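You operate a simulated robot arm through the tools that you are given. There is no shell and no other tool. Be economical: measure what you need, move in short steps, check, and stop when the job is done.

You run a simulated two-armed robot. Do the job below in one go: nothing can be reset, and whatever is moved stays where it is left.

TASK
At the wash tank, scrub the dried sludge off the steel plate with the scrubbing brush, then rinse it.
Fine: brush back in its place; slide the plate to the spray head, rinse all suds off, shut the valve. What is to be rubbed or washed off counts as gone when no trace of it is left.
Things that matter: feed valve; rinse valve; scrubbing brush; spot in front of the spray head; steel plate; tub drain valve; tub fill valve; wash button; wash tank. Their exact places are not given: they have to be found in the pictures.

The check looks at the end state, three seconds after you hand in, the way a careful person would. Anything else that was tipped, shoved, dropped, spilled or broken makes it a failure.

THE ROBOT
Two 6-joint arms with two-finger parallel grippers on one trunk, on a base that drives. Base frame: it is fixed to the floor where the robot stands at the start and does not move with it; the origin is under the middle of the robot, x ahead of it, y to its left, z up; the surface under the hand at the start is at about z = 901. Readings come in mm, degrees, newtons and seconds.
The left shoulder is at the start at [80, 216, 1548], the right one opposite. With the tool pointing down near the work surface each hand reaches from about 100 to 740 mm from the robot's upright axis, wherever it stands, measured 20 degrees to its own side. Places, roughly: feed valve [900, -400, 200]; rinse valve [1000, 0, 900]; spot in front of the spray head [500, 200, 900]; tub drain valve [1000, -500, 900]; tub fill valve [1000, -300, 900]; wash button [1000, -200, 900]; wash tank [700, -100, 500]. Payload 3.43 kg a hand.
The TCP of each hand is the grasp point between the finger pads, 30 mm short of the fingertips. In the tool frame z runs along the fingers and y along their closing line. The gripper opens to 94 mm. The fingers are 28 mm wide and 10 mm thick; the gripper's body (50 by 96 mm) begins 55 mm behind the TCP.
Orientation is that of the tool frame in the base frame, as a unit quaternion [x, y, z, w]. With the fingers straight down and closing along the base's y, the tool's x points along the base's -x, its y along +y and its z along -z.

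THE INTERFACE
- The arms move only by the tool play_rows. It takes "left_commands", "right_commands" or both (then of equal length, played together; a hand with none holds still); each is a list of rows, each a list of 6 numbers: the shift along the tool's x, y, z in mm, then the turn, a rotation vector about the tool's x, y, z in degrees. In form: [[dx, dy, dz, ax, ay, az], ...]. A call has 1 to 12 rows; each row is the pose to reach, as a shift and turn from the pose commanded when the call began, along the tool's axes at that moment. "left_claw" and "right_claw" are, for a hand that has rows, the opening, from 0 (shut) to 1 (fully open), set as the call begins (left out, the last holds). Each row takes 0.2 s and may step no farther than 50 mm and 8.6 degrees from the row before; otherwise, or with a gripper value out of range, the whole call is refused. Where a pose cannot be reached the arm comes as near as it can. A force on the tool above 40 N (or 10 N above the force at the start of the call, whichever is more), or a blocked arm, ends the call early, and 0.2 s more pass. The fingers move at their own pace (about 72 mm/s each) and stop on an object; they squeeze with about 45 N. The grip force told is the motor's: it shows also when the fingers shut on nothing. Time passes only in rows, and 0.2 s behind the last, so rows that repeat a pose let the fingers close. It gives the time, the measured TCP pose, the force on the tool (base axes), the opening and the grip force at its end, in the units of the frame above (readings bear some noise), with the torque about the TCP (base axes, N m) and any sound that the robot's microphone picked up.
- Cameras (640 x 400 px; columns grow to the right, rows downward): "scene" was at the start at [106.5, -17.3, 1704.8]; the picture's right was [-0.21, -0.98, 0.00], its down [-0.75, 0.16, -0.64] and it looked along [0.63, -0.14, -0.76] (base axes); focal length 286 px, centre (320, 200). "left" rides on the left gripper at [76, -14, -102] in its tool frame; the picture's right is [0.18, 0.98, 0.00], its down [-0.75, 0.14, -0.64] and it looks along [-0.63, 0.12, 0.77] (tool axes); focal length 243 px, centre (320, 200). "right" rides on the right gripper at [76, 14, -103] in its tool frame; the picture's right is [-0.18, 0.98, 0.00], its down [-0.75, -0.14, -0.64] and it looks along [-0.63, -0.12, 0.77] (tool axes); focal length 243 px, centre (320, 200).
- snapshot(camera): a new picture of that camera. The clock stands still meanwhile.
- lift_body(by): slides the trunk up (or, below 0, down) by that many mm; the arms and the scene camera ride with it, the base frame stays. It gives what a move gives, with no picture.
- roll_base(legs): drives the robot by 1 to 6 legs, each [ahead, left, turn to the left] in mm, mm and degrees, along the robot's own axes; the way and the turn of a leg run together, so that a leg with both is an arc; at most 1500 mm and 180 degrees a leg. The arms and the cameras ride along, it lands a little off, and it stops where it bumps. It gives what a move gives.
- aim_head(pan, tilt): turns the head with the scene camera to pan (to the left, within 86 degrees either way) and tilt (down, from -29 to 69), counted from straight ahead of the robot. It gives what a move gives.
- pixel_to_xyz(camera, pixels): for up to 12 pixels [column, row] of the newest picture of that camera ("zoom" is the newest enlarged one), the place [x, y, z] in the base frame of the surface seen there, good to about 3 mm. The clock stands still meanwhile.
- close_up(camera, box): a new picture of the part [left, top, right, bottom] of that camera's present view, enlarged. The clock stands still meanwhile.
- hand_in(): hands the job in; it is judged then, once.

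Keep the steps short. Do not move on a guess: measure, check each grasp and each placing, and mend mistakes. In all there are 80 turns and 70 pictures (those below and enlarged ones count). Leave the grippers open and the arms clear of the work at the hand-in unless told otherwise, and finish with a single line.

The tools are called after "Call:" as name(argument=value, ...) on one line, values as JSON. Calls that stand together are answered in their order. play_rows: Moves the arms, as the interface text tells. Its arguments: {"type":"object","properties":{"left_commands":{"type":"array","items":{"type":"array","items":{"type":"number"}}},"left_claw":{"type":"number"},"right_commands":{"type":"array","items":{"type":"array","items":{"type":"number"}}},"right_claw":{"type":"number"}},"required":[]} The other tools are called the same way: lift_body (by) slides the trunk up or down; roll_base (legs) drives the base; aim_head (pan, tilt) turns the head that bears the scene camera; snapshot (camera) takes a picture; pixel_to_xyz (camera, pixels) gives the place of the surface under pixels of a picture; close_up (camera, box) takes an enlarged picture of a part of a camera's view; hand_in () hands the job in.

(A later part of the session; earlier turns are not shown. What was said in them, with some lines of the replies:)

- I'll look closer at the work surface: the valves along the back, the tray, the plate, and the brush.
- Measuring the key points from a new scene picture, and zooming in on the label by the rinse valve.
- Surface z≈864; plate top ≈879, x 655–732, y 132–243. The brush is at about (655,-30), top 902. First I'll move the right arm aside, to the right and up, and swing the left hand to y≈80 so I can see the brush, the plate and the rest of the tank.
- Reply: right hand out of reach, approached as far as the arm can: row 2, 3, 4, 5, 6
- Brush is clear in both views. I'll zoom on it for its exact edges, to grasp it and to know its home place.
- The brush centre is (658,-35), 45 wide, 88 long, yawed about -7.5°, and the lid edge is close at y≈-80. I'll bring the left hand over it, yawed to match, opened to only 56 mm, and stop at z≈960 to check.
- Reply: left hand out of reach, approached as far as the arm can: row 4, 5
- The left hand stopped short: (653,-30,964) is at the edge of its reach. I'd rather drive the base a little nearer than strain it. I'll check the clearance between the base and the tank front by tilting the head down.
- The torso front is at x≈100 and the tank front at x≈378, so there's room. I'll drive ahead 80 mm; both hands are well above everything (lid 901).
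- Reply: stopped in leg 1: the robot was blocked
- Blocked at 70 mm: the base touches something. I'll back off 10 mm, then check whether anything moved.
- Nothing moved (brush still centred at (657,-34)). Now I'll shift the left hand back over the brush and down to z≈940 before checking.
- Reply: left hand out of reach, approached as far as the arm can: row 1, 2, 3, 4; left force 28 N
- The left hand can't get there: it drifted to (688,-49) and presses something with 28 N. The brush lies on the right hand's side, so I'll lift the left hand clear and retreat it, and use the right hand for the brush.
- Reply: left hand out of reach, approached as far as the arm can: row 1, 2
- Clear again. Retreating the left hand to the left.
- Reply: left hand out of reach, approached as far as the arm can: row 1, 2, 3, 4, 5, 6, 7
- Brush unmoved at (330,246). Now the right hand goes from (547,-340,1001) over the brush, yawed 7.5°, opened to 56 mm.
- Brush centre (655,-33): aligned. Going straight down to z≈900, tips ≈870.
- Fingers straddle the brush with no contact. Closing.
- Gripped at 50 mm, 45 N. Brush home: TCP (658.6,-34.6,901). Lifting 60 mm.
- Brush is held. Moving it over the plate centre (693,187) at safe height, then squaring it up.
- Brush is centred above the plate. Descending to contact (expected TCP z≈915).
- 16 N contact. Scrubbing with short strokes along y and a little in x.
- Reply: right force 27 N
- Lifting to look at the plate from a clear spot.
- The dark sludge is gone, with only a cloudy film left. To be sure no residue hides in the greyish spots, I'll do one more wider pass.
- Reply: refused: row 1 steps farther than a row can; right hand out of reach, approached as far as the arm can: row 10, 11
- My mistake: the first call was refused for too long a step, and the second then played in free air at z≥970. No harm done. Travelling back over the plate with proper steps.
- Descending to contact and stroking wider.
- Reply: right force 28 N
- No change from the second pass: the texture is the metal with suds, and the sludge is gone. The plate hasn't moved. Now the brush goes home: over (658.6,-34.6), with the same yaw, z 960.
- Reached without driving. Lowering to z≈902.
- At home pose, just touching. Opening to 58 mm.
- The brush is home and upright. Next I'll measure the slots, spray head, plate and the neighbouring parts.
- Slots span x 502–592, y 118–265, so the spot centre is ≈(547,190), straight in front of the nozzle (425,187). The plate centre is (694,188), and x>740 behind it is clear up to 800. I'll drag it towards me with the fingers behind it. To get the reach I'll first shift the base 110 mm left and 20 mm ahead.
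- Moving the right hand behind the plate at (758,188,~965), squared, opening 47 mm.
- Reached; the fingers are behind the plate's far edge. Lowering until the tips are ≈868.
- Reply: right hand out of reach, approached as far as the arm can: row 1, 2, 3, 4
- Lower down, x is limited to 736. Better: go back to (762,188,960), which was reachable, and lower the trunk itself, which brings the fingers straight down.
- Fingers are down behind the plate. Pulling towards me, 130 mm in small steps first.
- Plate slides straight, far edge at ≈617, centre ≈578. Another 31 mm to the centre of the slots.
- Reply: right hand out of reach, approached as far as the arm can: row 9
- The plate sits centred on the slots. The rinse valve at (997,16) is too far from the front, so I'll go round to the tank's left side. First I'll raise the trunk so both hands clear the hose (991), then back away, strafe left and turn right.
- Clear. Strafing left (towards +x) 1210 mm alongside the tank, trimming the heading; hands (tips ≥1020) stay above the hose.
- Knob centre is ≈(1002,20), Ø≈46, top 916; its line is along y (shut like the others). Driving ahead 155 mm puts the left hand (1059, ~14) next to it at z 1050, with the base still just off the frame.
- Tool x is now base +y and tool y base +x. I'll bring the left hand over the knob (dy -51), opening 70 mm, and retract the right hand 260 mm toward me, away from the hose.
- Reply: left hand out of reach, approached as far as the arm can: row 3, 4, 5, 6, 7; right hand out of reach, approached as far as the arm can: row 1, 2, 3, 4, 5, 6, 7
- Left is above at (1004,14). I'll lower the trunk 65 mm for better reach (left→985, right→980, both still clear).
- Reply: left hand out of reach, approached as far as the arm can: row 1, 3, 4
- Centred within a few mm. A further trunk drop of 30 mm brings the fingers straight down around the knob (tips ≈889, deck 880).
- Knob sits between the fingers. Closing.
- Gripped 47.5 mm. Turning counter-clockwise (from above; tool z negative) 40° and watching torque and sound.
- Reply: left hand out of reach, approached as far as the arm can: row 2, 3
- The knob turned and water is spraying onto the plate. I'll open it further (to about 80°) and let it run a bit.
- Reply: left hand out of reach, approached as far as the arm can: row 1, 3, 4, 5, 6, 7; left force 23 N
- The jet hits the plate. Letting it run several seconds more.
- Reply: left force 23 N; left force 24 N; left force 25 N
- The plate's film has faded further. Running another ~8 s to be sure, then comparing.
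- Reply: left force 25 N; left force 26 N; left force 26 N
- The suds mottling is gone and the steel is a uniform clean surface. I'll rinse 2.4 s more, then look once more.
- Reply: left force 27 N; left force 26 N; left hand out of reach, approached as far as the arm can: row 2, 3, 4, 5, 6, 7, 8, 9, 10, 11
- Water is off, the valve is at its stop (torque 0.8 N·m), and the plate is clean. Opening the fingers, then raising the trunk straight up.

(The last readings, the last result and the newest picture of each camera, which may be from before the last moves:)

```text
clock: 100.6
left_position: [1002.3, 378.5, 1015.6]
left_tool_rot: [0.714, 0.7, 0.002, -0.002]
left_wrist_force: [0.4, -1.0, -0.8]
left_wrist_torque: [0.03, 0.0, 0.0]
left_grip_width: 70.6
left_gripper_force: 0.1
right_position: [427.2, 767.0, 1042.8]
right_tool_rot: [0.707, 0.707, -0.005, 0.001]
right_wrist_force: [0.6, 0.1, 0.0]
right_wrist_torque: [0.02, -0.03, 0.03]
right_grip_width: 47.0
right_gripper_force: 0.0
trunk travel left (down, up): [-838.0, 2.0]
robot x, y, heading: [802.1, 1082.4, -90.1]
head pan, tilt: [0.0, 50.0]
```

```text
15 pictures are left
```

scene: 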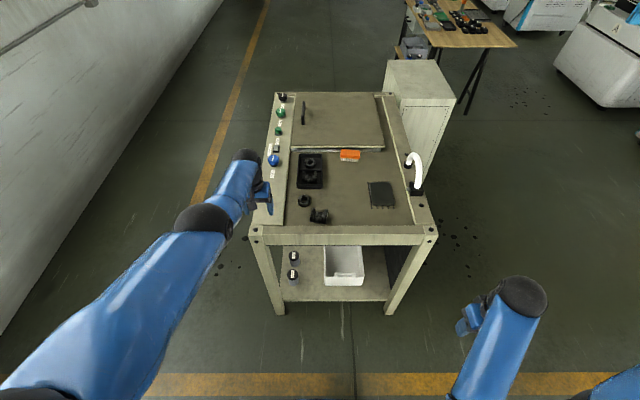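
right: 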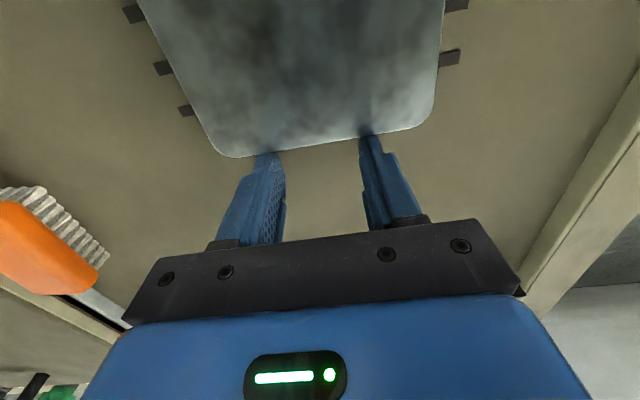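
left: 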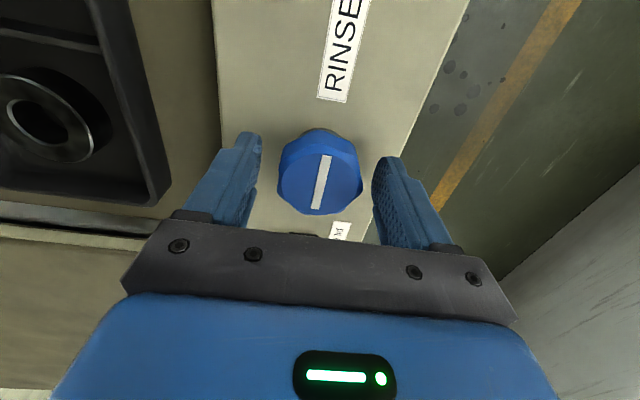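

Clear of the work. Final check: open both grippers fully, and look closely at the valve, plate and brush.

Call:
play_rows(left_commands=[[0, 0, 0, 0, 0, 0], [0, 0, 0, 0, 0, 0]], right_commands=[[0, 0, 0, 0, 0, 0], [0, 0, 0, 0, 0, 0]], left_claw=1, right_claw=1)

Call:
close_up(camera="scene", box=[250, 130, 330, 190])

Call:
close_up(camera="scene", box=[330, 140, 430, 220])

Call:
pixel_to_xyz(camera="scene", pixels=[[350, 155], [381, 195]])

```text
clock: 101.2
left_position: [1003.0, 377.6, 1016.7]
left_tool_rot: [0.715, 0.699, 0.001, -0.002]
left_wrist_force: [-0.4, -0.2, -0.3]
left_wrist_torque: [0.01, -0.04, -0.02]
left_grip_width: 94.1
left_gripper_force: 0.1
right_position: [428.8, 769.4, 1043.1]
right_tool_rot: [0.707, 0.707, -0.005, 0.001]
right_wrist_force: [1.0, 0.6, 0.0]
right_wrist_torque: [0.01, 0.03, -0.01]
right_grip_width: 93.9
right_gripper_force: 0.1
trunk travel left (down, up): [-838.0, 2.0]
robot x, y, heading: [798.2, 1078.7, -90.2]
head pan, tilt: [0.0, 50.0]
```

```text
6.67 times, centred on (290, 160) of scene
```

zoom: 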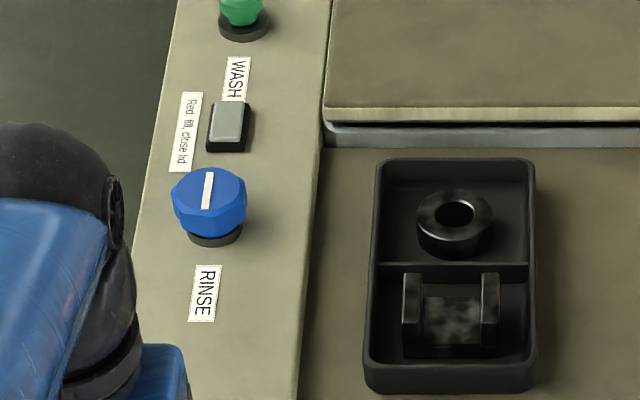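

```text
5.00 times, centred on (380, 180) of scene
```

zoom: 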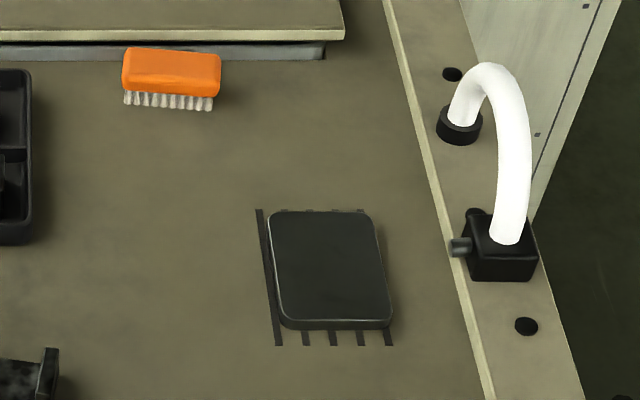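

```text
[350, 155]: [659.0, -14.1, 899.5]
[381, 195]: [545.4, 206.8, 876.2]
```

Everything checks out: the valve is shut, the plate is clean on the spot, the brush is home and the grippers are open. Handing in.

Call:
hand_in()

```text
The job is handed in.
```

The steel plate is scrubbed, rinsed clean and sitting in front of the spray head, with the brush back in its place and the rinse valve shut.
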